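You operate a simulated robot arm through the tools that you are given. There is no shell and no other tool. Be economical: measure what you need, move in short steps, check, and stop when the job is done.

You run a simulated robot arm. Do the job below in one go: nothing can be reset, and whatever is moved stays where it is left.

JOB
Zero the white analyser, switch it off and put its white plug back in rest 1.
Fine: shut the sample valve and switch the analyser on before you zero; click the knob till it shows 0 mg; only then switch off and pull the plug.

Only the result counts: the job must be done as asked and must still hold three seconds after the hand-in. Knocking over, shifting, dropping, spilling or breaking anything else fails it.

ROBOT AND FRAMES
A 7-joint arm with a two-finger parallel gripper on a trunk, on a base that drives. Base frame: it is fixed to the floor where the robot stands at the start and does not move with it; the origin is under the middle of the robot, x ahead of it, y to its left, z up. Readings come in m, rad, newtons and seconds.
With the tool pointing down near the work surface it reaches from about 0.52 to 0.96 m from the robot's upright axis, wherever it stands. Its first joint turns from -2.897 to 2.897 rad. Places, roughly: blue plug [-1.25, 0.5, 1]; first rest [-1.2, 0.7, 0.8]; green sensor [-1.25, 0.5, 0.75]; grey sensor [-1.25, 0.25, 1]; panel sample valve [0.8, 0, 1.2]; teal button of the white analyser [0.8, 0, 1.4]; white analyser [0.8, 0, 1.4]; zero knob of the white analyser [0.8, -0.1, 1.3]. Payload 3.91 kg.
The tool frame sits at the grasp point between the pads (the TCP): z along the fingers, y along the line on which they close. The tips reach 0.03 m beyond it. Largest opening 0.11 m; finger width 0.02, thickness 0.01; the body of the gripper, 0.048 by 0.112 m, starts 0.055 m behind the TCP.
Orientation is told as [roll, pitch, yaw] about the base's x, y, z axes, in that order, counted from this pose: with the fingers straight down and closing along the base's y, the tool's x points along the base's -x, its y along +y and its z along -z.

CONTROLS
- The arm moves only by the tool play_rows. Its arguments are lists of equal length, an entry for each row: "fingers": the gripper command, from -1 (shut) to 1 (fully open), values between in proportion; "travel": the shift along the tool's x, y, z in units of 250 mm (1.0 is 250 mm), a list of three; "rot": the turn, a rotation vector about the tool's x, y, z in units of 60 degrees (1.0 is 60 degrees), a list of three. In form: {"fingers": [fingers, ...], "travel": [[tx, ty, tz], ...], "rot": [[ax, ay, az], ...]}. A call has 1 to 8 rows; each row is the pose to reach, as a shift and turn from the pose commanded when the call began, along the tool's axes at that moment. A call with a number of a shift or a turn outside -1 to 1 is refused whole. Each row takes 0.2 s and may step no farther than 0.05 m and 0.15 rad from the row before; otherwise, or with a gripper value out of range, the whole call is refused. A pose out of reach is approached as far as the arm can. The call stops where the force on the tool passes 40 N (or 10 N more than at its start, if that is more) or the arm is blocked; 0.2 s more then pass. Each finger travels about 0.072 m/s and halts on what it meets, pressing with about 26 N; the grip force reading is that of the motor and also rises with nothing between the fingers. The clock runs only during rows and for 0.2 s after the last one: add rows that repeat a pose to give the fingers time. It gives the time, the measured TCP pose, the force on the tool (base axes), the opening and the grip force at its end, in the units of the frame above (readings bear some noise), with the torque about the TCP (base axes, N m) and any sound that the robot's microphone picked up, and new pictures: "show" is both (left out), scene, wrist or none.
- Cameras (640 x 400 px; columns grow to the right, rows downward): "scene" is now at [0.2598, -0.0078, 1.4255]; the picture's right is [-0.08, -1.00, 0.00], its down [-0.38, 0.03, -0.92] and it looks along [0.92, -0.07, -0.38] (base axes); focal length 258 px, centre (320, 200). "wrist" rides on the gripper at [0.072, 0.017, -0.103] in the tool frame; the picture's right is [-0.23, 0.97, 0.00], its down [-0.76, -0.18, -0.62] and it looks along [-0.61, -0.14, 0.78] (tool axes); focal length 222 px, centre (320, 200). There is no depth. A picture from a camera that has moved, and an enlarged one, comes with that camera's place and axes in the base frame and with its lens. The place of the scene camera against the robot may be out by one fixed shift of up to 0.012 m in any direction.
- slide_trunk(by): slides the trunk up (or, below 0, down) by that many m; the arm and the scene camera ride with it, the base frame stays. It gives what a move gives, with no picture.
- drive_base(legs): drives the robot by 1 to 6 legs, each [ahead, left, turn to the left] in m, m and rad, along the robot's own axes; the way and the turn of a leg run together, so that a leg with both is an arc; at most 1.5 m and 3.142 rad a leg. The arm and the cameras ride along, it lands a little off, and it stops where it bumps. It gives what a move gives, and a new picture of the scene camera.
- turn_head(pan, tilt): turns the head with the scene camera to pan (to the left, within 1.501 rad either way) and tilt (down, from -0.506 to 1.204), counted from straight ahead of the robot. It gives what a move gives, and a new picture of the scene camera.
- close_up(camera, box): a new picture of the part [left, top, right, bottom] of that camera's present view, enlarged. No time passes.
- sign_off(): hands the job in; it is judged then, once.

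Work in short steps. Places have to be worked out from the pictures, the camera data and where the tool is seen: move nearer, look again, correct. Check each grasp and each placing, and mend what went wrong. You have 120 turns and 260 pictures in all, those below and enlarged ones among them. Open the gripper and draw the arm clear of the work before you hand the job in, unless the task says otherwise; then end with one line.

The tools are called as a command line: name --argument value ..., lists and objects as JSON in quotes. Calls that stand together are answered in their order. play_rows: Moves the arm, as the interface text tells. Its arguments: {"type":"object","properties":{"fingers":{"type":"array","items":{"type":"number"}},"travel":{"type":"array","items":{"type":"array","items":{"type":"number"}}},"rot":{"type":"array","items":{"type":"array","items":{"type":"number"}}},"show":{"type":"string","enum":["both","scene","wrist","none"]}},"required":["fingers","travel","rot"]} The other tools are called the same way: slide_trunk (by) slides the trunk up or down; drive_base (legs) drives the base; turn_head (pan, tilt) turns the head that bears the scene camera; close_up (camera, box) takes an enlarged picture of a part of a camera's view; sign_off () hands the job in.

At the start:

```text
t: 0.0
eef_pos: [0.5557, 0.028, 1.0]
orientation: [0.0, -0.002, -0.001]
force: [-1.1, -0.2, 0.3]
torque: [0.04, -0.01, -0.03]
grip_width: 0.1099
grip_force: 0.1
trunk travel left (down, up): [-0.6, 0.082]
robot x, y, heading: [0.0001, -0.0002, -0.001]
head pan, tilt: [-0.08, 0.391]
```

scene: 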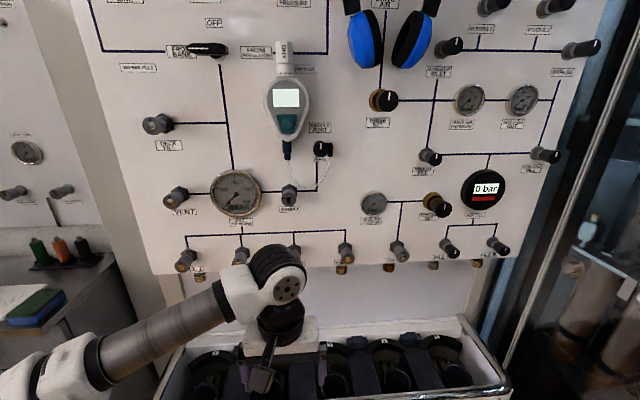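
wrist: 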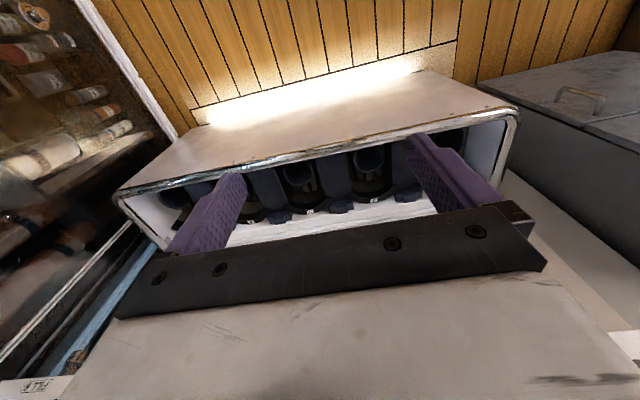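

The scene shows a panel with a white analyser with teal button, a black knob to its right. I take enlarged views to read the labels.

close_up --camera "scene" --box '[220, 30, 380, 130]'

close_up --camera "scene" --box '[220, 120, 380, 220]'

close_up --camera "scene" --box '[340, 60, 560, 220]'

close_up --camera "scene" --box '[130, 30, 260, 220]'

```text
4.00 times, centred on (300, 80) of scene
camera zoom: at [0.2598, -0.0078, 1.4255], right [-0.08, -1.0, 0.0], down [-0.38, 0.03, -0.92], along [0.92, -0.07, -0.38], focal length 1031 px, centre (400, 680)
```

zoom: 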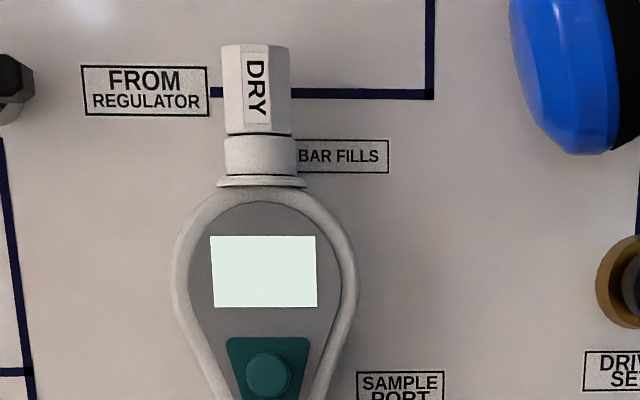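

```text
4.00 times, centred on (300, 170) of scene
camera zoom: at [0.2598, -0.0078, 1.4255], right [-0.08, -1.0, 0.0], down [-0.38, 0.03, -0.92], along [0.92, -0.07, -0.38], focal length 1031 px, centre (400, 320)
```

zoom: 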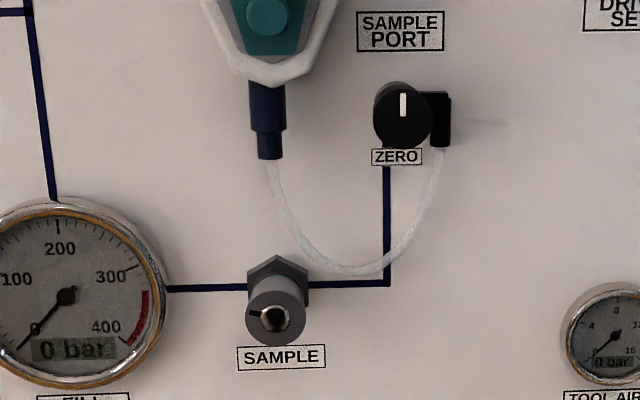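

```text
2.50 times, centred on (450, 140) of scene
camera zoom: at [0.2598, -0.0078, 1.4255], right [-0.08, -1.0, 0.0], down [-0.38, 0.03, -0.92], along [0.92, -0.07, -0.38], focal length 644 px, centre (-5, 350)
```

zoom: 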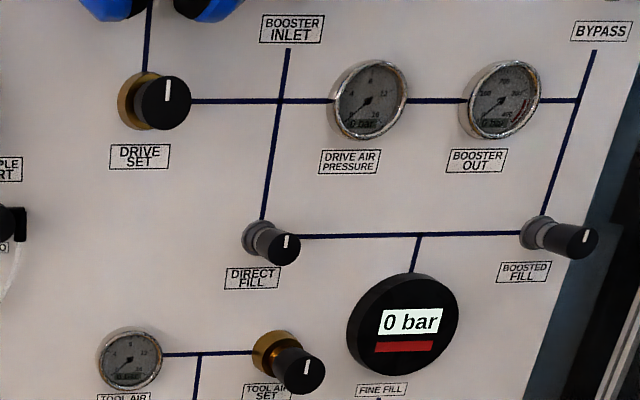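

```text
2.11 times, centred on (195, 125) of scene
camera zoom: at [0.2598, -0.0078, 1.4255], right [-0.08, -1.0, 0.0], down [-0.38, 0.03, -0.92], along [0.92, -0.07, -0.38], focal length 543 px, centre (583, 358)
```

zoom: 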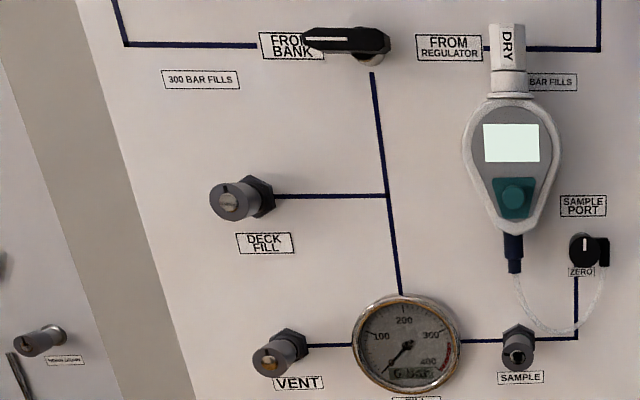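

I zoom more on the sample valve, knob and neighbouring valves to learn how their marks read open/closed.

close_up --camera "scene" --box '[270, 175, 310, 215]'

close_up --camera "scene" --box '[155, 165, 355, 280]'

close_up --camera "scene" --box '[300, 130, 345, 165]'

turn_head --pan 0.0 --tilt -0.05

```text
10.00 times, centred on (290, 195) of scene
camera zoom: at [0.2598, -0.0078, 1.4255], right [-0.08, -1.0, 0.0], down [-0.38, 0.03, -0.92], along [0.92, -0.07, -0.38], focal length 2578 px, centre (620, 250)
```

zoom: 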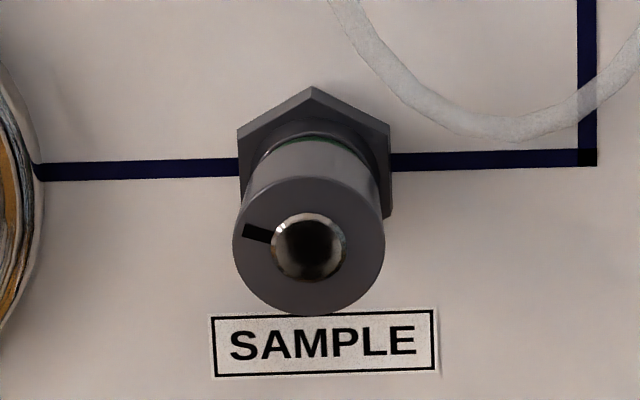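

```text
3.20 times, centred on (255, 222) of scene
camera zoom: at [0.2598, -0.0078, 1.4255], right [-0.08, -1.0, 0.0], down [-0.38, 0.03, -0.92], along [0.92, -0.07, -0.38], focal length 825 px, centre (528, 128)
```

zoom: 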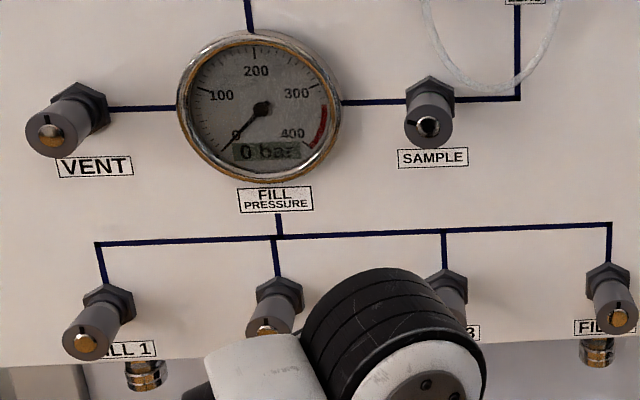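

```text
11.43 times, centred on (322, 148) of scene
camera zoom: at [0.2598, -0.0078, 1.4255], right [-0.08, -1.0, 0.0], down [-0.38, 0.03, -0.92], along [0.92, -0.07, -0.38], focal length 2946 px, centre (291, 800)
```

zoom: 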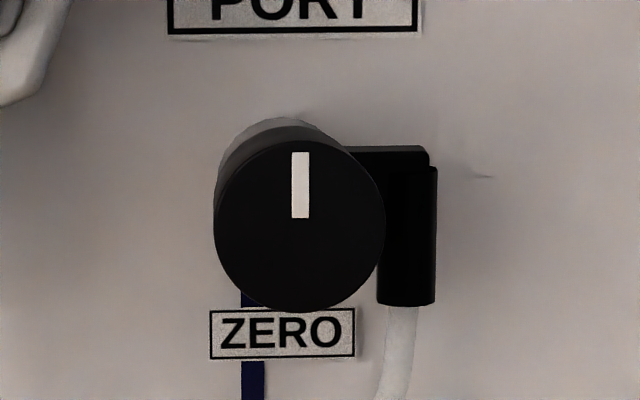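

```text
t: 0.9
eef_pos: [0.5551, 0.0282, 1.0002]
orientation: [0.0, 0.001, -0.001]
force: [-0.2, 0.6, 0.0]
torque: [0.02, 0.03, 0.02]
grip_width: 0.1101
grip_force: 0.1
trunk travel left (down, up): [-0.6, 0.082]
robot x, y, heading: [-0.0033, -0.0019, -0.003]
head pan, tilt: [0.0, -0.051]
camera scene: at [0.256, -0.0004, 1.4661], right [0.0, -1.0, 0.0], down [0.05, 0.0, -1.0], along [1.0, 0.0, 0.05], focal length 258 px, centre (320, 200)
```

scene: 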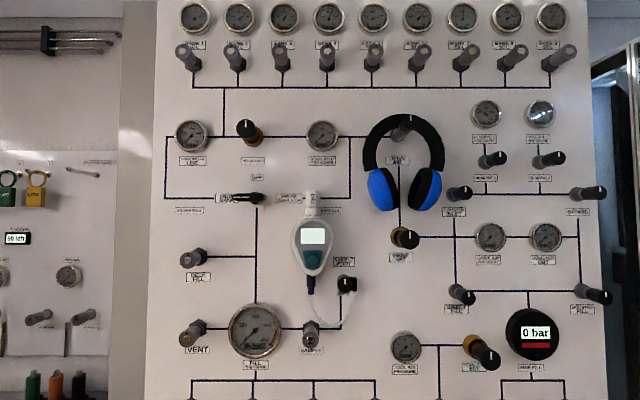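

The sample valve's mark points left with a green ring showing, so it's open while the others (mark up) are shut; it turns clockwise. I raise the arm and begin swinging the tool toward horizontal.

play_rows --fingers '[1, 1, 1, 1, 1, 1, 1, 1]' --travel '[[0, 0, -0.14], [0, 0, -0.28], [0, 0, -0.42], [0, 0, -0.56], [0, 0, -0.7], [-0.05, 0, -0.8], [-0.1, 0, -0.8], [-0.1, 0, -0.8]]' --rot '[[0, -0.14, 0], [0, -0.28, 0], [0, -0.42, 0], [0, -0.56, 0], [0, -0.7, 0], [0, -0.84, 0], [0, -0.98, 0], [0, -0.98, 0]]'

```text
t: 2.7
eef_pos: [0.5795, 0.0279, 1.2004]
orientation: [0.002, -1.029, 0.001]
force: [0.1, 0.6, -0.1]
torque: [0.03, 0.0, -0.01]
grip_width: 0.1098
grip_force: 0.1
trunk travel left (down, up): [-0.6, 0.082]
robot x, y, heading: [0.0006, -0.0007, 0.0]
head pan, tilt: [0.0, -0.051]
camera scene: at [0.256, -0.0005, 1.4662], right [0.0, -1.0, 0.0], down [0.05, 0.0, -1.0], along [1.0, 0.0, 0.05], focal length 258 px, centre (320, 200)
camera wrist: at [0.4537, 0.0449, 1.1917], right [0.12, 0.97, 0.19], down [-0.14, -0.18, 0.97], along [0.98, -0.14, 0.12], focal length 222 px, centre (320, 200)
```

scene: 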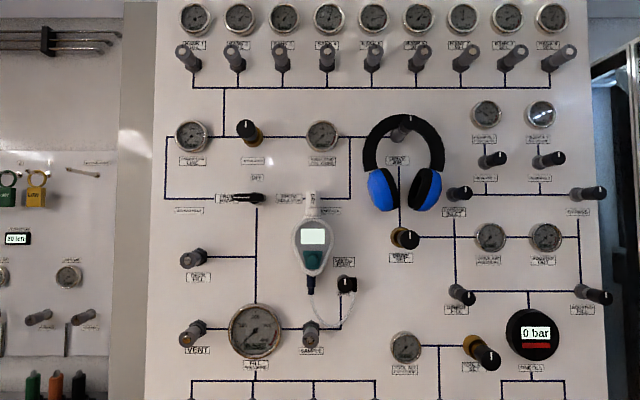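
wrist: 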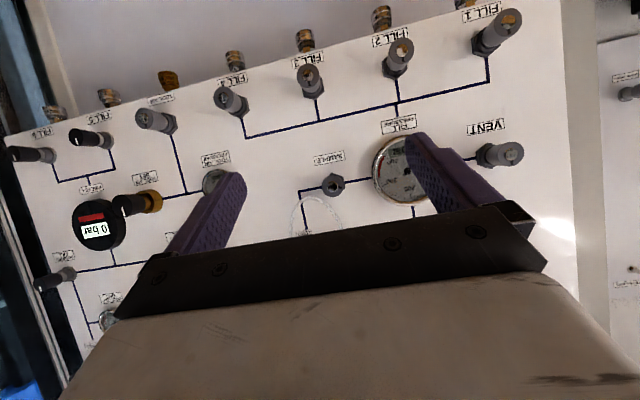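

The turn works; I finish turning to horizontal.

play_rows --fingers '[1, 1, 1, 1, 1]' --travel '[[0, 0, 0], [0, 0, 0], [0, 0, 0], [0, 0, 0], [0, 0, 0]]' --rot '[[0, -0.13, 0], [0, -0.26, 0], [0, -0.39, 0], [0, -0.52, 0], [0, -0.52, 0]]'

```text
t: 3.9
eef_pos: [0.6482, 0.0417, 1.2659]
orientation: [3.025, -1.569, -3.026]
force: [0.1, 0.4, 0.1]
torque: [-0.01, -0.02, 0.01]
grip_width: 0.1101
grip_force: 0.1
out of reach, approached as far as the arm can: row 1, 2, 3, 4, 5
trunk travel left (down, up): [-0.6, 0.082]
robot x, y, heading: [-0.0002, -0.0011, -0.002]
head pan, tilt: [0.0, -0.051]
camera scene: at [0.2559, -0.0004, 1.4663], right [0.0, -1.0, 0.0], down [0.05, 0.0, -1.0], along [1.0, 0.0, 0.05], focal length 258 px, centre (320, 200)
camera wrist: at [0.5439, 0.0574, 1.1926], right [0.0, 0.97, 0.23], down [-0.62, -0.18, 0.76], along [0.78, -0.14, 0.61], focal length 222 px, centre (320, 200)
```

scene: 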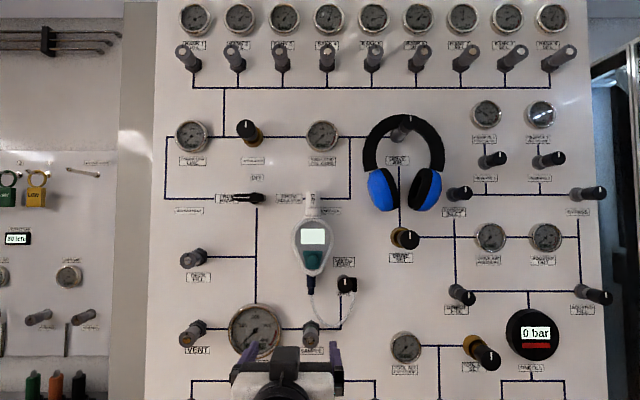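
wrist: 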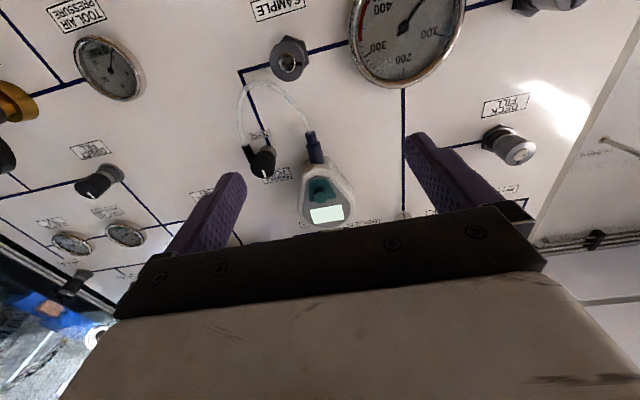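

The hand is horizontal but was a bit beyond inner reach. Triangulated sample valve face ≈ (0.785, 0.021, 1.214). I move ahead a little to get back within reach and narrow the fingers.

play_rows --fingers '[0.1, 0.1, 0.1, 0.1]' --travel '[[0, 0, 0.14], [0, 0, 0.28], [0, 0, 0.36], [0, 0, 0.36]]' --rot '[[0, 0, 0], [0, 0, 0], [0, 0, 0], [0, 0, 0]]'

```text
t: 4.9
eef_pos: [0.7355, 0.0417, 1.2677]
orientation: [-2.539, -1.57, 2.537]
force: [0.2, -0.5, 0.3]
torque: [0.03, 0.03, -0.01]
grip_width: 0.0605
grip_force: 0.1
trunk travel left (down, up): [-0.6, 0.082]
robot x, y, heading: [-0.0033, -0.0005, -0.003]
head pan, tilt: [0.0, -0.051]
camera scene: at [0.2559, -0.0004, 1.4662], right [0.0, -1.0, 0.0], down [0.05, 0.0, -1.0], along [1.0, 0.0, 0.05], focal length 258 px, centre (320, 200)
camera wrist: at [0.6326, 0.0592, 1.1944], right [0.0, 0.97, 0.23], down [-0.62, -0.18, 0.76], along [0.78, -0.14, 0.61], focal length 222 px, centre (320, 200)
```

scene: 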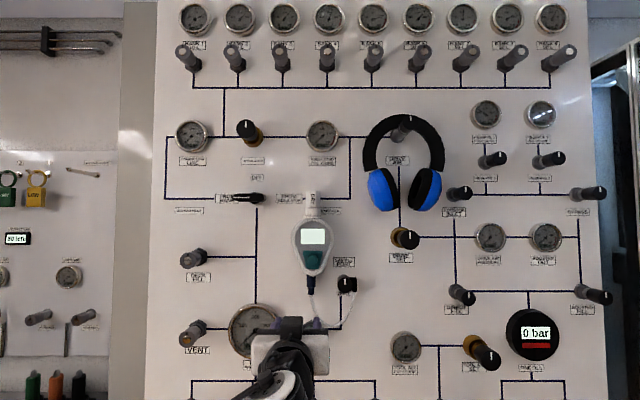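
wrist: 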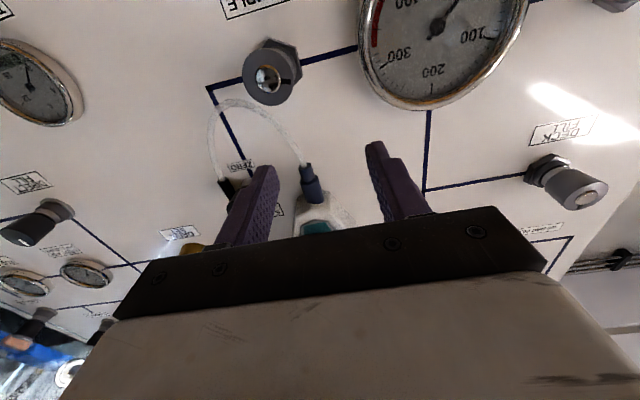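

Recomputed valve face ≈ (0.781, 0.022, 1.216). I centre the tool on it just ahead of the face.

play_rows --fingers '[0.1, 0.1, 0.1, 0.1]' --travel '[[0.05, -0.02, -0.06], [0.13, -0.05, -0.06], [0.207, -0.079, -0.06], [0.207, -0.079, -0.06]]' --rot '[[0, 0, 0], [0, 0, 0], [0, 0, 0], [0, 0, 0]]'

close_up --camera "wrist" --box '[180, 60, 440, 240]'

```text
t: 5.9
eef_pos: [0.7198, 0.0215, 1.2166]
orientation: [-2.299, -1.572, 2.298]
force: [-0.6, -0.4, -0.5]
torque: [-0.02, -0.01, -0.01]
grip_width: 0.0604
grip_force: 0.0
trunk travel left (down, up): [-0.6, 0.082]
robot x, y, heading: [-0.0031, 0.0012, 0.001]
head pan, tilt: [0.0, -0.051]
camera scene: at [0.256, -0.0004, 1.4662], right [0.0, -1.0, 0.0], down [0.05, 0.0, -1.0], along [1.0, 0.0, 0.05], focal length 258 px, centre (320, 200)
camera wrist: at [0.6169, 0.0394, 1.1436], right [0.0, 0.97, 0.23], down [-0.62, -0.18, 0.76], along [0.78, -0.14, 0.61], focal length 222 px, centre (320, 200)
```

scene: 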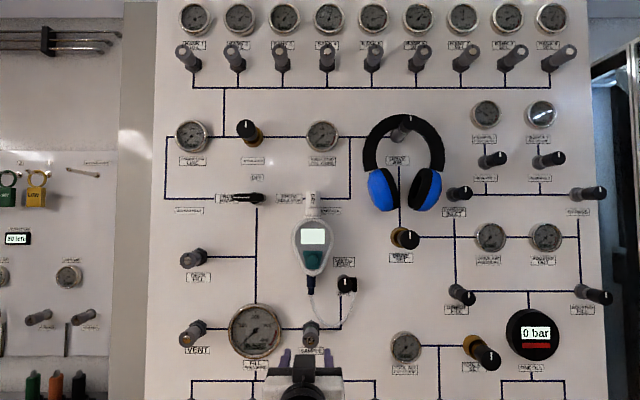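
wrist: 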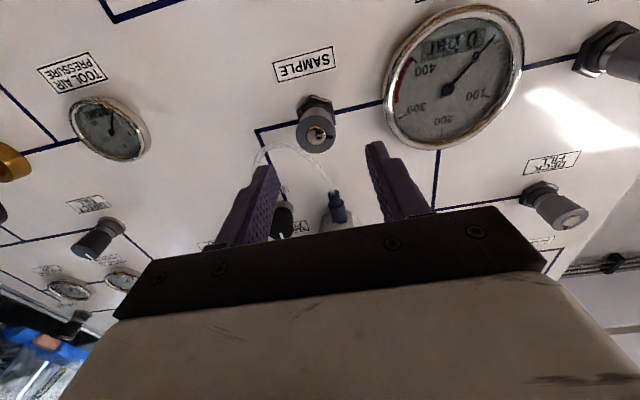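

```text
2.22 times, centred on (310, 150) of wrist
camera zoom: at [0.6169, 0.0394, 1.1436], right [0.0, 0.97, 0.23], down [-0.62, -0.18, 0.76], along [0.78, -0.14, 0.61], focal length 494 px, centre (342, 311)
```

zoom: 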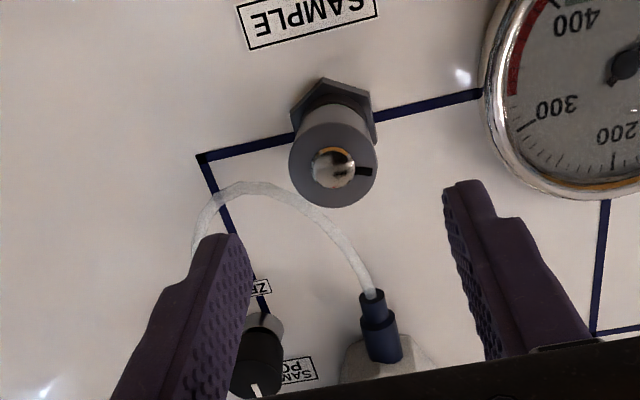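

Aligned within a few mm. I step forward so the tips straddle the valve barrel.

play_rows --fingers '[0.1, 0.1, 0.1]' --travel '[[0.01, 0, 0.1], [0.01, 0, 0.18], [0.01, 0, 0.18]]' --rot '[[0, 0, 0], [0, 0, 0], [0, 0, 0]]' --show "wrist"

close_up --camera "wrist" --box '[200, 100, 440, 250]'

```text
t: 6.7
eef_pos: [0.7685, 0.0218, 1.2122]
orientation: [-2.619, -1.57, 2.62]
force: [0.1, 0.4, -0.5]
torque: [0.01, 0.0, 0.01]
grip_width: 0.0606
grip_force: 0.0
trunk travel left (down, up): [-0.6, 0.082]
robot x, y, heading: [0.0024, -0.0007, 0.0]
head pan, tilt: [0.0, -0.051]
camera wrist: at [0.6648, 0.038, 1.1397], right [0.0, 0.97, 0.23], down [-0.62, -0.18, 0.76], along [0.78, -0.14, 0.61], focal length 222 px, centre (320, 200)
```

wrist: 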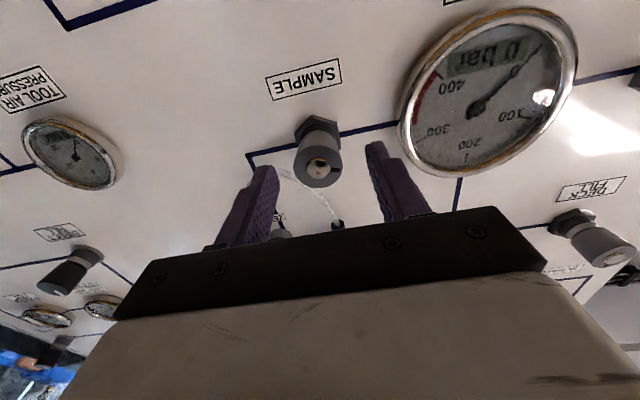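

```text
2.67 times, centred on (320, 175) of wrist
camera zoom: at [0.6648, 0.038, 1.1397], right [0.0, 0.97, 0.23], down [-0.62, -0.18, 0.76], along [0.78, -0.14, 0.61], focal length 592 px, centre (320, 267)
```

zoom: 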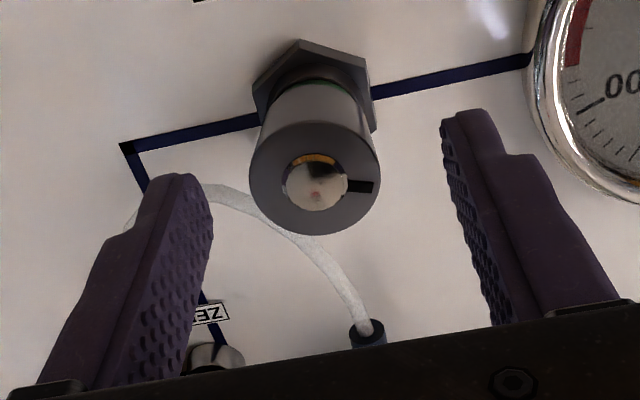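

Tips are level with the face (~x 0.79). I advance 14 mm more and close on the barrel.

play_rows --fingers '[0.1, 0.1, -0.6, -0.6, -0.6]' --travel '[[0, -0.004, 0.055], [0, -0.004, 0.055], [0, -0.004, 0.055], [0, -0.004, 0.055], [0, -0.004, 0.055]]' --rot '[[0, 0, 0], [0, 0, 0], [0, 0, 0], [0, 0, 0], [0, 0, 0]]' --show "wrist"

close_up --camera "wrist" --box '[200, 100, 440, 250]'

```text
t: 7.9
eef_pos: [0.7802, 0.02, 1.2134]
orientation: [2.363, -1.57, -2.362]
force: [1.6, -4.8, 0.5]
torque: [0.03, -0.11, -0.16]
grip_width: 0.0329
grip_force: 44.9
trunk travel left (down, up): [-0.6, 0.082]
robot x, y, heading: [0.0007, -0.0022, 0.004]
head pan, tilt: [0.0, -0.051]
camera wrist: at [0.6769, 0.0362, 1.1407], right [0.0, 0.97, 0.23], down [-0.62, -0.18, 0.76], along [0.78, -0.14, 0.61], focal length 222 px, centre (320, 200)
```

wrist: 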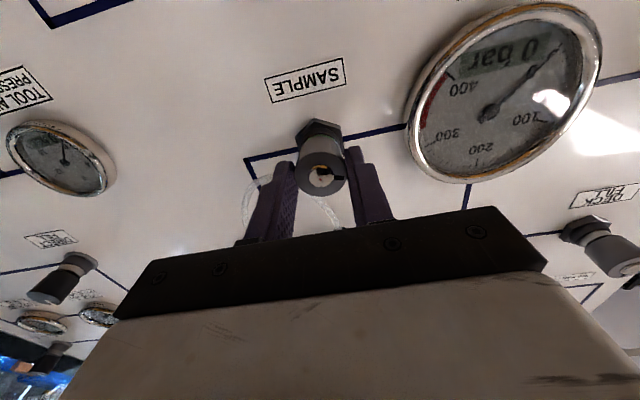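

```text
2.67 times, centred on (320, 175) of wrist
camera zoom: at [0.6769, 0.0362, 1.1407], right [0.0, 0.97, 0.23], down [-0.62, -0.18, 0.76], along [0.78, -0.14, 0.61], focal length 592 px, centre (320, 267)
```

zoom: 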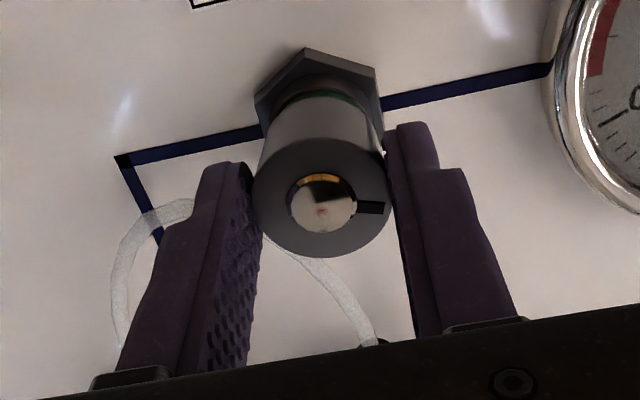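

Firm grip, width 33 mm. Now turn clockwise (tool +z) by about 60°.

play_rows --fingers '[-0.6, -0.6, -0.6, -0.6, -0.6, -0.6, -0.6, -0.6]' --travel '[[0, 0, 0], [0, 0, 0], [0, 0, 0], [0, 0, 0], [0, 0, 0], [0, 0, 0], [0, 0, 0], [0, 0, 0]]' --rot '[[0, 0, 0.13], [0, 0, 0.26], [0, 0, 0.39], [0, 0, 0.52], [0, 0, 0.65], [0, 0, 0.78], [0, 0, 0.91], [0, 0, 1.0]]' --show "wrist"

close_up --camera "wrist" --box '[200, 100, 440, 250]'

```text
t: 9.9
eef_pos: [0.7806, 0.0219, 1.213]
orientation: [1.581, -0.597, -1.593]
force: [-17.0, 8.1, 14.1]
torque: [-0.03, -0.46, -0.09]
grip_width: 0.0327
grip_force: 44.6
trunk travel left (down, up): [-0.6, 0.082]
robot x, y, heading: [-0.0006, 0.0024, -0.001]
head pan, tilt: [0.0, -0.051]
stopped in row 8: the force on the tool passed its limit at 41 N (the readings are from after the stop); the commanded pose is now the measured one
camera wrist: at [0.6785, 0.0927, 1.1858], right [0.0, 0.36, 0.93], down [-0.64, -0.72, 0.28], along [0.77, -0.59, 0.23], focal length 222 px, centre (320, 200)
```

wrist: 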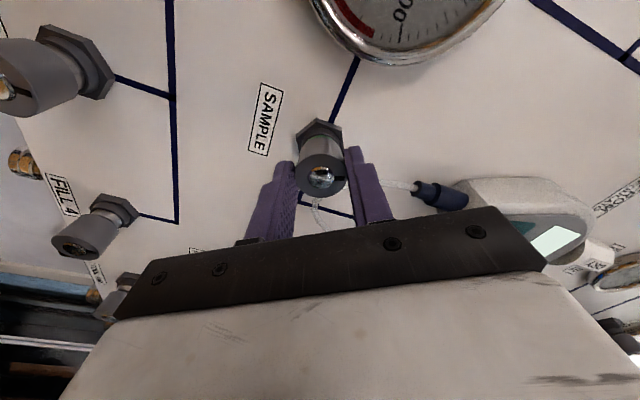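

```text
2.67 times, centred on (320, 175) of wrist
camera zoom: at [0.6785, 0.0927, 1.1858], right [0.0, 0.36, 0.93], down [-0.64, -0.72, 0.28], along [0.77, -0.59, 0.23], focal length 592 px, centre (320, 267)
```

zoom: 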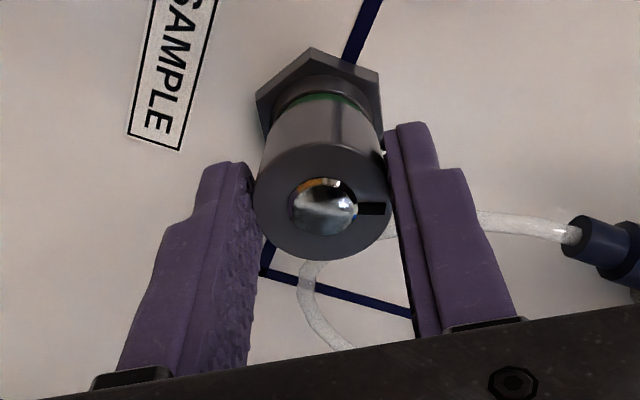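

The valve turned ~56° with the mark now ~20° from upright. I continue gently clockwise.

play_rows --fingers '[-0.6, -0.6, -0.6, -0.6, -0.6]' --travel '[[0, 0, 0], [0, 0, 0], [0, 0, 0], [0, 0, 0], [0, 0, 0]]' --rot '[[0, 0, 0.08], [0, 0, 0.16], [0, 0, 0.24], [0, 0, 0.32], [0, 0, 0.36]]' --show "wrist"

close_up --camera "wrist" --box '[200, 100, 440, 250]'

```text
t: 10.5
eef_pos: [0.7805, 0.0217, 1.2137]
orientation: [1.592, -0.508, -1.61]
force: [-23.8, 9.6, 15.8]
torque: [-0.07, -0.78, -0.35]
grip_width: 0.0324
grip_force: 44.2
trunk travel left (down, up): [-0.6, 0.082]
robot x, y, heading: [-0.0003, 0.0003, -0.0]
head pan, tilt: [0.0, -0.051]
stopped in row 3: the force on the tool passed its limit at 43 N (the readings are from after the stop); the commanded pose is now the measured one
camera wrist: at [0.6805, 0.0967, 1.1912], right [-0.01, 0.28, 0.96], down [-0.65, -0.73, 0.21], along [0.76, -0.62, 0.18], focal length 222 px, centre (320, 200)
```

wrist: 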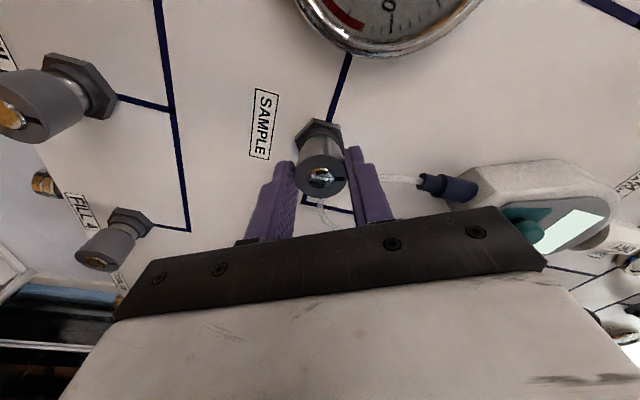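

```text
2.67 times, centred on (320, 175) of wrist
camera zoom: at [0.6805, 0.0967, 1.1912], right [-0.01, 0.28, 0.96], down [-0.65, -0.73, 0.21], along [0.76, -0.62, 0.18], focal length 592 px, centre (320, 267)
```

zoom: 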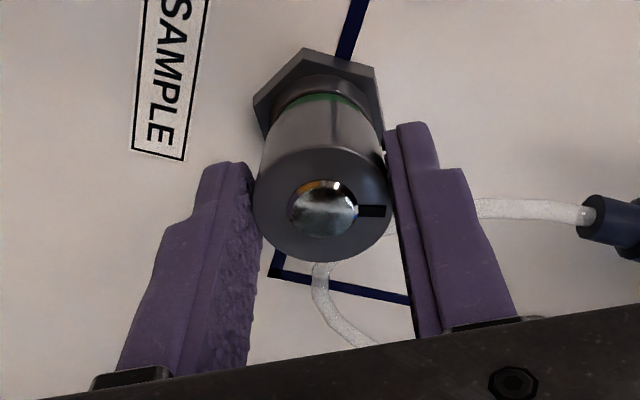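

Side force builds up from gripping misalignment; I release, let it relax, regrip and continue.

play_rows --fingers '[-0.15, -0.15, -0.15, -0.15]' --travel '[[0, 0, 0], [0, 0, 0], [0, 0, 0], [0, 0, 0]]' --rot '[[0, 0, 0], [0, 0, 0], [0, 0, 0], [0, 0, 0]]' --show "wrist"

close_up --camera "wrist" --box '[200, 100, 440, 250]'

```text
t: 11.5
eef_pos: [0.7856, 0.0222, 1.2085]
orientation: [1.579, -0.509, -1.604]
force: [-0.6, -0.2, 0.5]
torque: [-0.03, 0.01, 0.02]
grip_width: 0.0469
grip_force: 0.1
trunk travel left (down, up): [-0.6, 0.082]
robot x, y, heading: [0.0004, -0.0017, 0.006]
head pan, tilt: [0.0, -0.051]
camera wrist: at [0.6844, 0.0959, 1.187], right [0.0, 0.28, 0.96], down [-0.65, -0.73, 0.21], along [0.76, -0.62, 0.18], focal length 222 px, centre (320, 200)
```

wrist: 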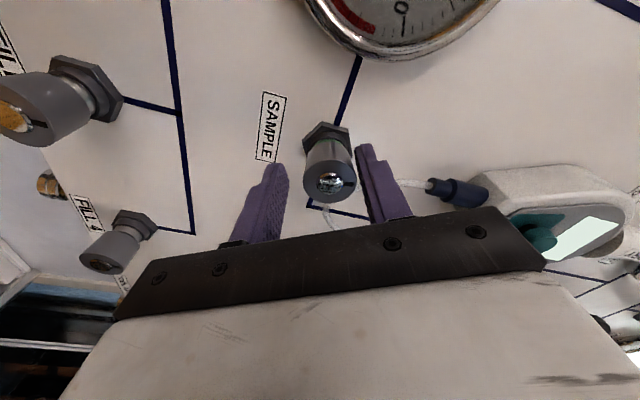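

```text
2.67 times, centred on (320, 175) of wrist
camera zoom: at [0.6844, 0.0959, 1.187], right [0.0, 0.28, 0.96], down [-0.65, -0.73, 0.21], along [0.76, -0.62, 0.18], focal length 592 px, centre (320, 267)
```

zoom: 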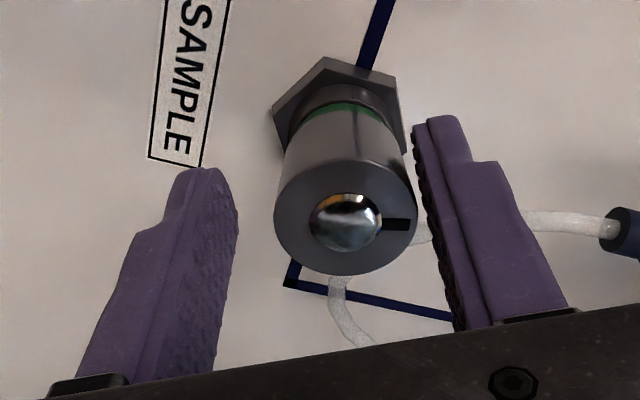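

Recentre 5 mm along tool y, back 4 mm, regrip and turn on.

play_rows --fingers '[-0.15, -0.6, -0.6, -0.6, -0.6, -0.6, -0.6, -0.6]' --travel '[[0, 0.02, -0.016], [0, 0.02, -0.016], [0, 0.02, -0.016], [0, 0.02, -0.016], [0, 0.02, -0.016], [0, 0.02, -0.016], [0, 0.02, -0.016], [0, 0.02, -0.016]]' --rot '[[0, 0, 0], [0, 0, 0], [0, 0, 0], [0, 0, 0.09], [0, 0, 0.18], [0, 0, 0.27], [0, 0, 0.36], [0, 0, 0.4]]' --show "wrist"

close_up --camera "wrist" --box '[200, 100, 440, 250]'

```text
t: 12.7
eef_pos: [0.7838, 0.0193, 1.2123]
orientation: [1.59, -0.402, -1.632]
force: [-3.7, 7.7, 27.2]
torque: [-0.05, -0.52, -0.1]
grip_width: 0.0357
grip_force: 13.4
trunk travel left (down, up): [-0.6, 0.082]
robot x, y, heading: [0.0029, 0.0001, 0.0]
head pan, tilt: [0.0, -0.051]
stopped in row 6: the force on the tool passed its limit at 41 N (the readings are from after the stop); the commanded pose is now the measured one
camera wrist: at [0.6835, 0.0982, 1.1989], right [-0.01, 0.17, 0.98], down [-0.67, -0.74, 0.12], along [0.75, -0.65, 0.12], focal length 222 px, centre (320, 200)
```

wrist: 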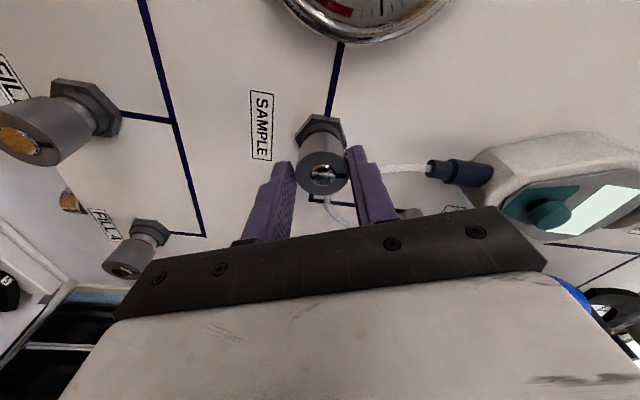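

```text
2.67 times, centred on (320, 175) of wrist
camera zoom: at [0.6835, 0.0982, 1.1989], right [-0.01, 0.17, 0.98], down [-0.67, -0.74, 0.12], along [0.75, -0.65, 0.12], focal length 592 px, centre (320, 267)
```

zoom: 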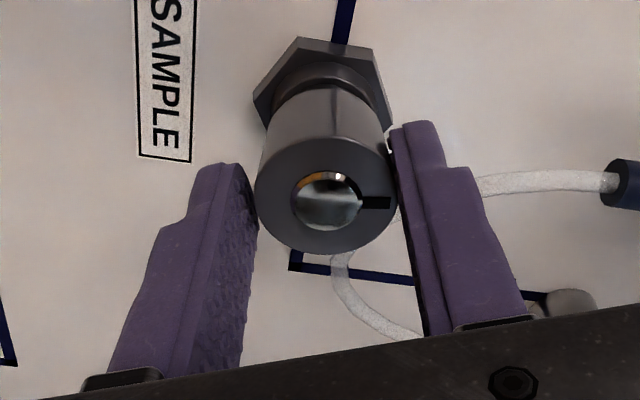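

The green ring has vanished: the valve looks shut. I regrip centred once more to press it home.

play_rows --fingers '[-0.2, -0.2, -0.2, -0.2]' --travel '[[0, 0, 0], [0, 0, 0], [0, 0, 0], [0, 0, 0]]' --rot '[[0, 0, 0], [0, 0, 0], [0, 0, 0], [0, 0, 0]]' --show "none"

close_up --camera "wrist" --box '[200, 100, 440, 250]'

```text
t: 13.7
eef_pos: [0.7842, 0.0182, 1.2083]
orientation: [1.576, -0.403, -1.628]
force: [0.7, 0.6, 6.7]
torque: [-0.01, -0.07, -0.04]
grip_width: 0.0472
grip_force: 3.4
trunk travel left (down, up): [-0.6, 0.082]
robot x, y, heading: [0.0019, -0.0007, -0.003]
head pan, tilt: [0.0, -0.051]
```

```text
2.67 times, centred on (320, 175) of wrist
camera zoom: at [0.6849, 0.0973, 1.1944], right [0.0, 0.17, 0.98], down [-0.67, -0.73, 0.13], along [0.75, -0.66, 0.11], focal length 592 px, centre (320, 267)
```

zoom: 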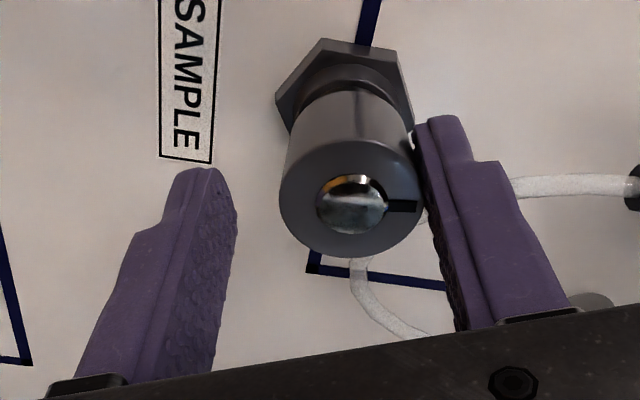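

Finger rests on the barrel; shift +7 mm along tool y, regrip, turn another 12°.

play_rows --fingers '[-0.1, -0.1, -0.6, -0.6, -0.6, -0.6, -0.6]' --travel '[[0, 0.026, 0], [0, 0.026, 0], [0, 0.026, 0], [0, 0.026, 0], [0, 0.026, 0], [0, 0.026, 0], [0, 0.026, 0]]' --rot '[[0, 0, 0], [0, 0, 0], [0, 0, 0], [0, 0, 0], [0, 0, 0.08], [0, 0, 0.16], [0, 0, 0.24]]' --show "none"

close_up --camera "wrist" --box '[200, 100, 440, 250]'

```text
t: 15.0
eef_pos: [0.7845, 0.0176, 1.2169]
orientation: [1.591, -0.367, -1.651]
force: [-7.7, 4.5, 11.4]
torque: [0.04, 0.11, 1.08]
grip_width: 0.0325
grip_force: 45.2
trunk travel left (down, up): [-0.6, 0.082]
robot x, y, heading: [-0.0007, -0.0001, -0.002]
head pan, tilt: [0.0, -0.051]
stopped in row 6: the force on the tool passed its limit at 45 N (the readings are from after the stop); the commanded pose is now the measured one
```

```text
2.67 times, centred on (320, 175) of wrist
camera zoom: at [0.6872, 0.0975, 1.2043], right [-0.01, 0.14, 0.99], down [-0.68, -0.73, 0.1], along [0.73, -0.67, 0.1], focal length 592 px, centre (320, 267)
```

zoom: 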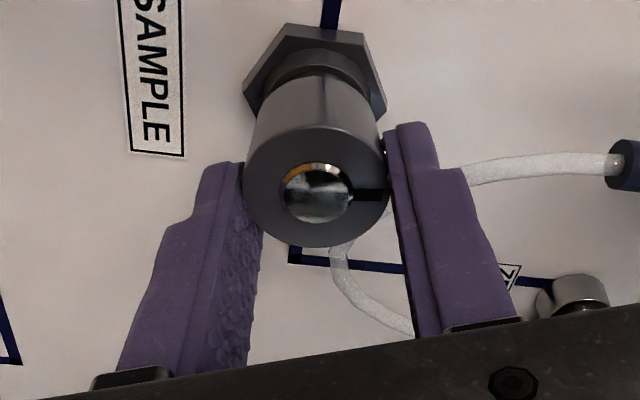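

It resists now: at its stop. I release, back off, and turn the hand back.

play_rows --fingers '[0.0, 0.0, 0.0, 0.0, 0.0, 0.0, 0.0]' --travel '[[0, 0, 0], [0, 0, 0], [0, 0, 0], [0, 0, -0.1], [0, 0, -0.2], [0, 0, -0.32], [0, 0, -0.32]]' --rot '[[0, 0, 0], [0, 0, 0], [0, 0, 0], [0, 0, 0], [0, 0, 0], [0, 0, 0], [0, 0, 0]]' --show "wrist"

close_up --camera "scene" --box '[280, 300, 360, 350]'

close_up --camera "scene" --box '[160, 230, 260, 350]'

```text
t: 16.4
eef_pos: [0.7103, -0.055, 1.2061]
orientation: [1.576, -0.384, -1.815]
force: [0.0, 0.1, 0.2]
torque: [0.02, -0.01, 0.0]
grip_width: 0.0552
grip_force: 0.0
trunk travel left (down, up): [-0.6, 0.082]
robot x, y, heading: [0.0008, 0.0006, -0.001]
head pan, tilt: [0.0, -0.051]
stopped in row 7: the arm was blocked; the commanded pose is now the measured one
camera wrist: at [0.6273, 0.0411, 1.1942], right [0.03, 0.15, 0.99], down [-0.79, -0.6, 0.12], along [0.61, -0.79, 0.1], focal length 222 px, centre (320, 200)
```

wrist: 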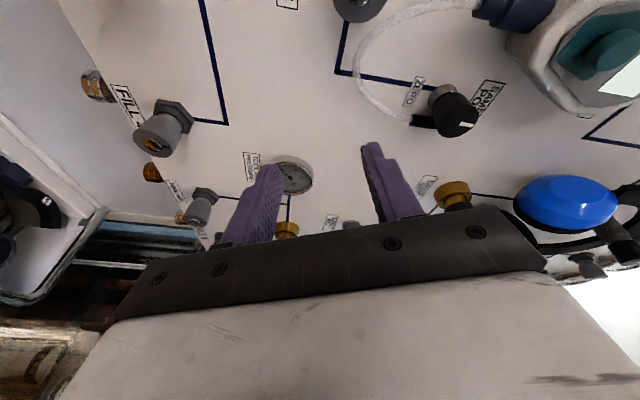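

```text
8.00 times, centred on (320, 325) of scene
camera zoom: at [0.2563, -0.0008, 1.4662], right [0.0, -1.0, 0.0], down [0.05, 0.0, -1.0], along [1.0, 0.0, 0.05], focal length 2062 px, centre (320, -800)
```

zoom: 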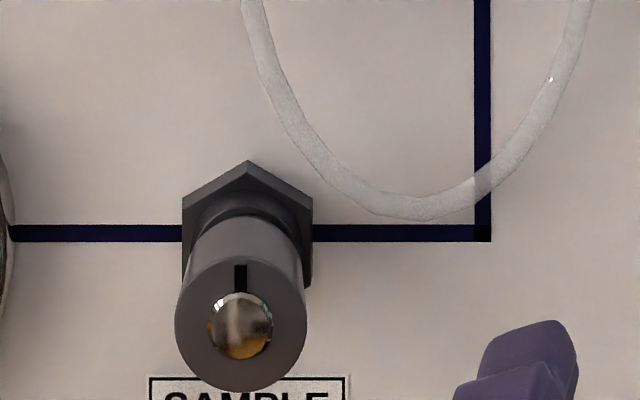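

```text
3.33 times, centred on (210, 290) of scene
camera zoom: at [0.2563, -0.0008, 1.4662], right [0.0, -1.0, 0.0], down [0.05, 0.0, -1.0], along [1.0, 0.0, 0.05], focal length 859 px, centre (687, -100)
```

zoom: 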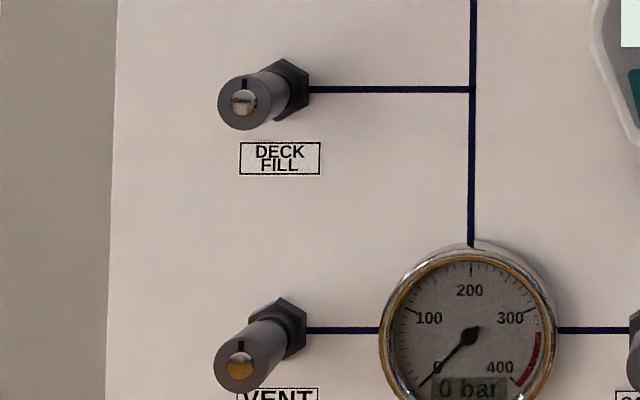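

The sample valve is shut, mark up like the others. The arm got cramped near the body, so I back the base by 0.15 m.

drive_base --legs '[[-0.15, 0, 0]]'

```text
t: 17.8
eef_pos: [0.5594, -0.0564, 1.206]
orientation: [1.577, -0.382, -1.818]
force: [-0.9, 0.5, -0.3]
torque: [0.01, 0.03, 0.01]
grip_width: 0.0548
grip_force: 0.0
trunk travel left (down, up): [-0.6, 0.082]
robot x, y, heading: [-0.1508, -0.0017, -0.002]
head pan, tilt: [0.0, -0.051]
camera scene: at [0.1051, -0.001, 1.4665], right [0.0, -1.0, 0.0], down [0.05, 0.0, -1.0], along [1.0, 0.0, 0.05], focal length 258 px, centre (320, 200)
```

scene: 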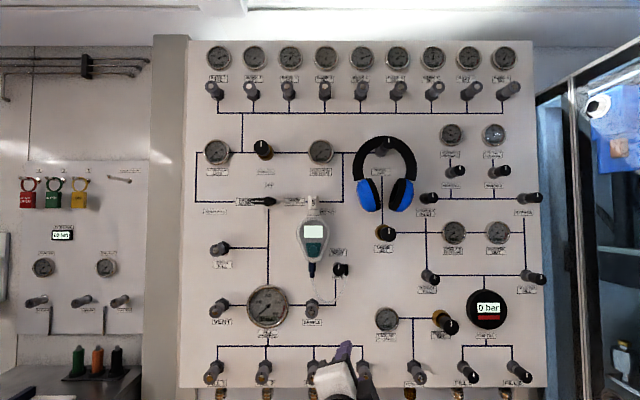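

I straighten the hand (fingers closing vertically, pointing at the panel) and raise it in front of the analyser.

play_rows --fingers '[0, 0, -0.4, -1, -1, -1, -1]' --travel '[[0.04, 0.11, 0.06], [0.08, 0.22, 0.12], [0.12, 0.33, 0.18], [0.16, 0.44, 0.25], [0.2, 0.55, 0.32], [0.233, 0.626, 0.385], [0.233, 0.626, 0.385]]' --rot '[[-0.007, 0.04, 0.06], [-0.014, 0.08, 0.12], [-0.02, 0.12, 0.18], [-0.026, 0.16, 0.25], [-0.033, 0.2, 0.31], [-0.039, 0.232, 0.364], [-0.039, 0.232, 0.364]]'

close_up --camera "scene" --box '[280, 190, 360, 290]'

```text
t: 19.4
eef_pos: [0.677, 0.0296, 1.2855]
orientation: [1.583, -0.048, -1.592]
force: [-0.2, 0.4, -0.7]
torque: [0.0, -0.01, 0.01]
grip_width: 0.0001
grip_force: 25.4
out of reach, approached as far as the arm can: row 5, 6, 7
trunk travel left (down, up): [-0.6, 0.082]
robot x, y, heading: [-0.1501, -0.0006, -0.006]
head pan, tilt: [0.0, -0.051]
camera scene: at [0.1059, -0.001, 1.4662], right [0.0, -1.0, 0.0], down [0.05, 0.0, -1.0], along [1.0, 0.0, 0.05], focal length 258 px, centre (320, 200)
camera wrist: at [0.5754, 0.1047, 1.2973], right [-0.02, -0.18, 0.98], down [-0.64, -0.76, -0.15], along [0.77, -0.63, -0.1], focal length 222 px, centre (320, 200)
```

scene: 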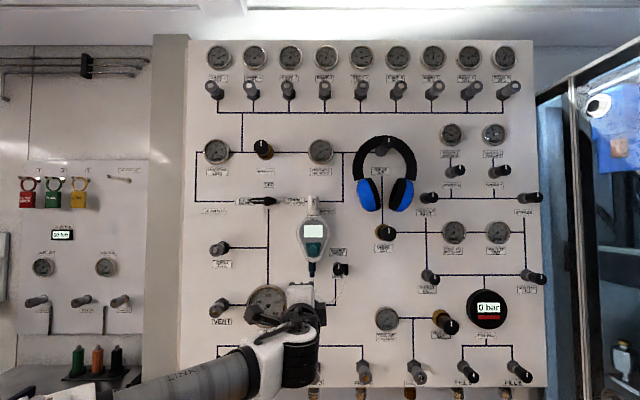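
wrist: 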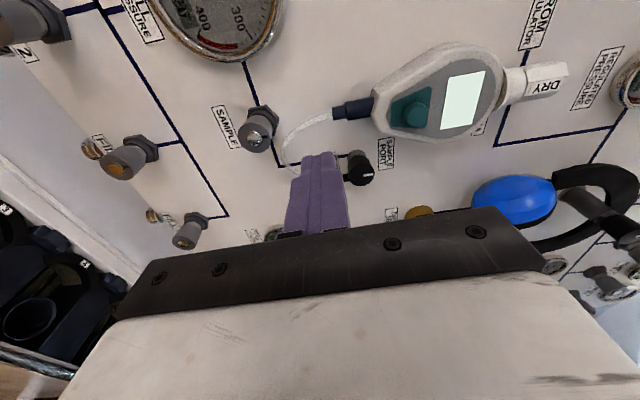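

```text
4.00 times, centred on (320, 240) of scene
camera zoom: at [0.1059, -0.001, 1.4662], right [0.0, -1.0, 0.0], down [0.05, 0.0, -1.0], along [1.0, 0.0, 0.05], focal length 1031 px, centre (320, 40)
```

zoom: 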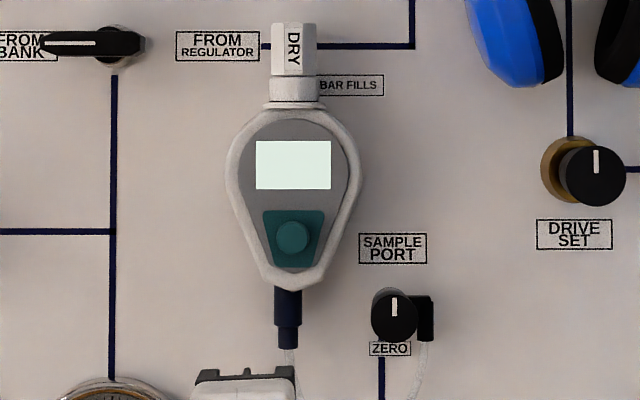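

Button ≈ (0.793, 0.017, 1.373), knob face ≈ (0.805, −0.051, 1.32), DRY piece z≈1.48–1.51. Height is limiting the reach, so I retract a little, raise the trunk and go nearer.

play_rows --fingers '[-1, -1, -1]' --travel '[[0, 0, -0.18], [0, 0, -0.36], [0, 0, -0.36]]' --rot '[[0, 0, 0], [0, 0, 0], [0, 0, 0]]' --show "none"

slide_trunk --by 0.08

drive_base --legs '[[0.13, 0, 0]]'

```text
t: 19.9
eef_pos: [0.611, -0.0823, 1.2815]
orientation: [1.563, -0.012, -1.798]
force: [-0.3, -0.1, 0.1]
torque: [0.01, -0.01, -0.05]
grip_width: 0.0003
grip_force: 26.1
out of reach, approached as far as the arm can: row 1
trunk travel left (down, up): [-0.6, 0.082]
robot x, y, heading: [-0.1481, -0.0014, -0.004]
head pan, tilt: [0.0, -0.051]
stopped in row 2: the arm was blocked; the commanded pose is now the measured one
```

```text
t: 21.1
eef_pos: [0.6104, -0.0833, 1.3602]
orientation: [1.565, -0.012, -1.799]
force: [-0.2, -0.3, -0.6]
torque: [0.01, 0.0, -0.01]
grip_width: 0.0002
grip_force: 26.0
trunk travel left (down, up): [-0.68, 0.002]
robot x, y, heading: [-0.1519, 0.0009, -0.002]
head pan, tilt: [0.0, -0.051]
```

```text
t: 22.4
eef_pos: [0.7411, -0.088, 1.3595]
orientation: [1.564, -0.013, -1.806]
force: [0.7, 0.0, 0.3]
torque: [-0.06, -0.01, -0.03]
grip_width: 0.0
grip_force: 26.2
trunk travel left (down, up): [-0.68, 0.002]
robot x, y, heading: [-0.0218, -0.0012, -0.012]
head pan, tilt: [0.0, -0.051]
camera scene: at [0.2382, -0.0034, 1.5459], right [-0.01, -1.0, 0.0], down [0.05, 0.0, -1.0], along [1.0, -0.01, 0.05], focal length 258 px, centre (320, 200)
```

scene: 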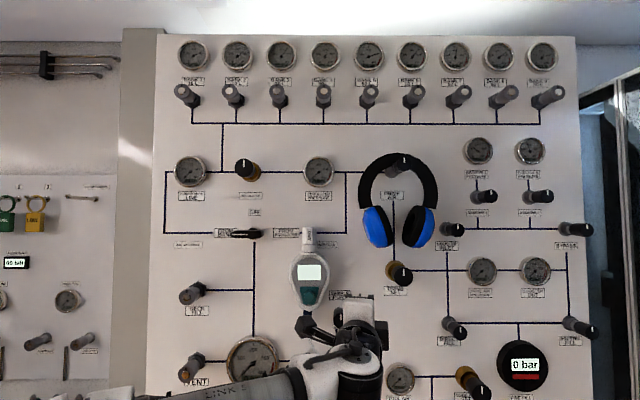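

Retracting got cramped because the wrist roll is near a limit; I roll the hand back toward the initial roll while moving in front of the button.

play_rows --fingers '[-1, -1, -1, -1, -1, -1, -1]' --travel '[[0, 0, -0.1], [0.06, 0, -0.2], [0.14, 0, -0.257], [0.22, 0, -0.257], [0.3, 0, -0.257], [0.37, 0, -0.257], [0.37, 0, -0.257]]' --rot '[[-0.015, 0.014, -0.12], [-0.03, 0.028, -0.25], [-0.046, 0.043, -0.37], [-0.061, 0.057, -0.49], [-0.076, 0.071, -0.62], [-0.091, 0.085, -0.74], [-0.091, 0.085, -0.74]]' --show "scene"

```text
t: 24.0
eef_pos: [0.6983, 0.0168, 1.3584]
orientation: [1.638, -0.79, -1.734]
force: [0.0, 0.5, 1.3]
torque: [-0.01, 0.01, 0.0]
grip_width: 0.0
grip_force: 25.7
trunk travel left (down, up): [-0.68, 0.002]
robot x, y, heading: [-0.0192, -0.0036, -0.007]
head pan, tilt: [0.0, -0.051]
camera scene: at [0.2367, -0.0035, 1.5463], right [-0.01, -1.0, 0.0], down [0.05, 0.0, -1.0], along [1.0, -0.01, 0.05], focal length 258 px, centre (320, 200)
```

scene: 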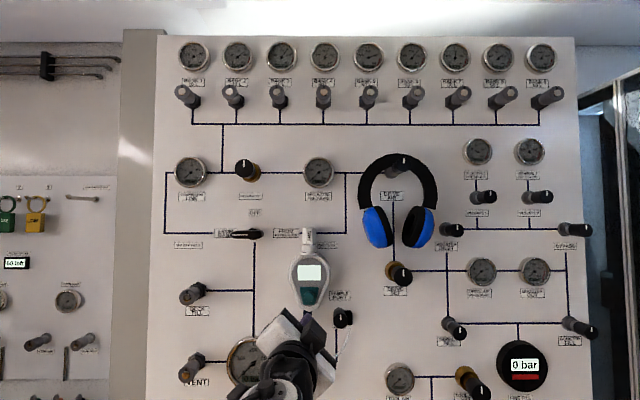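

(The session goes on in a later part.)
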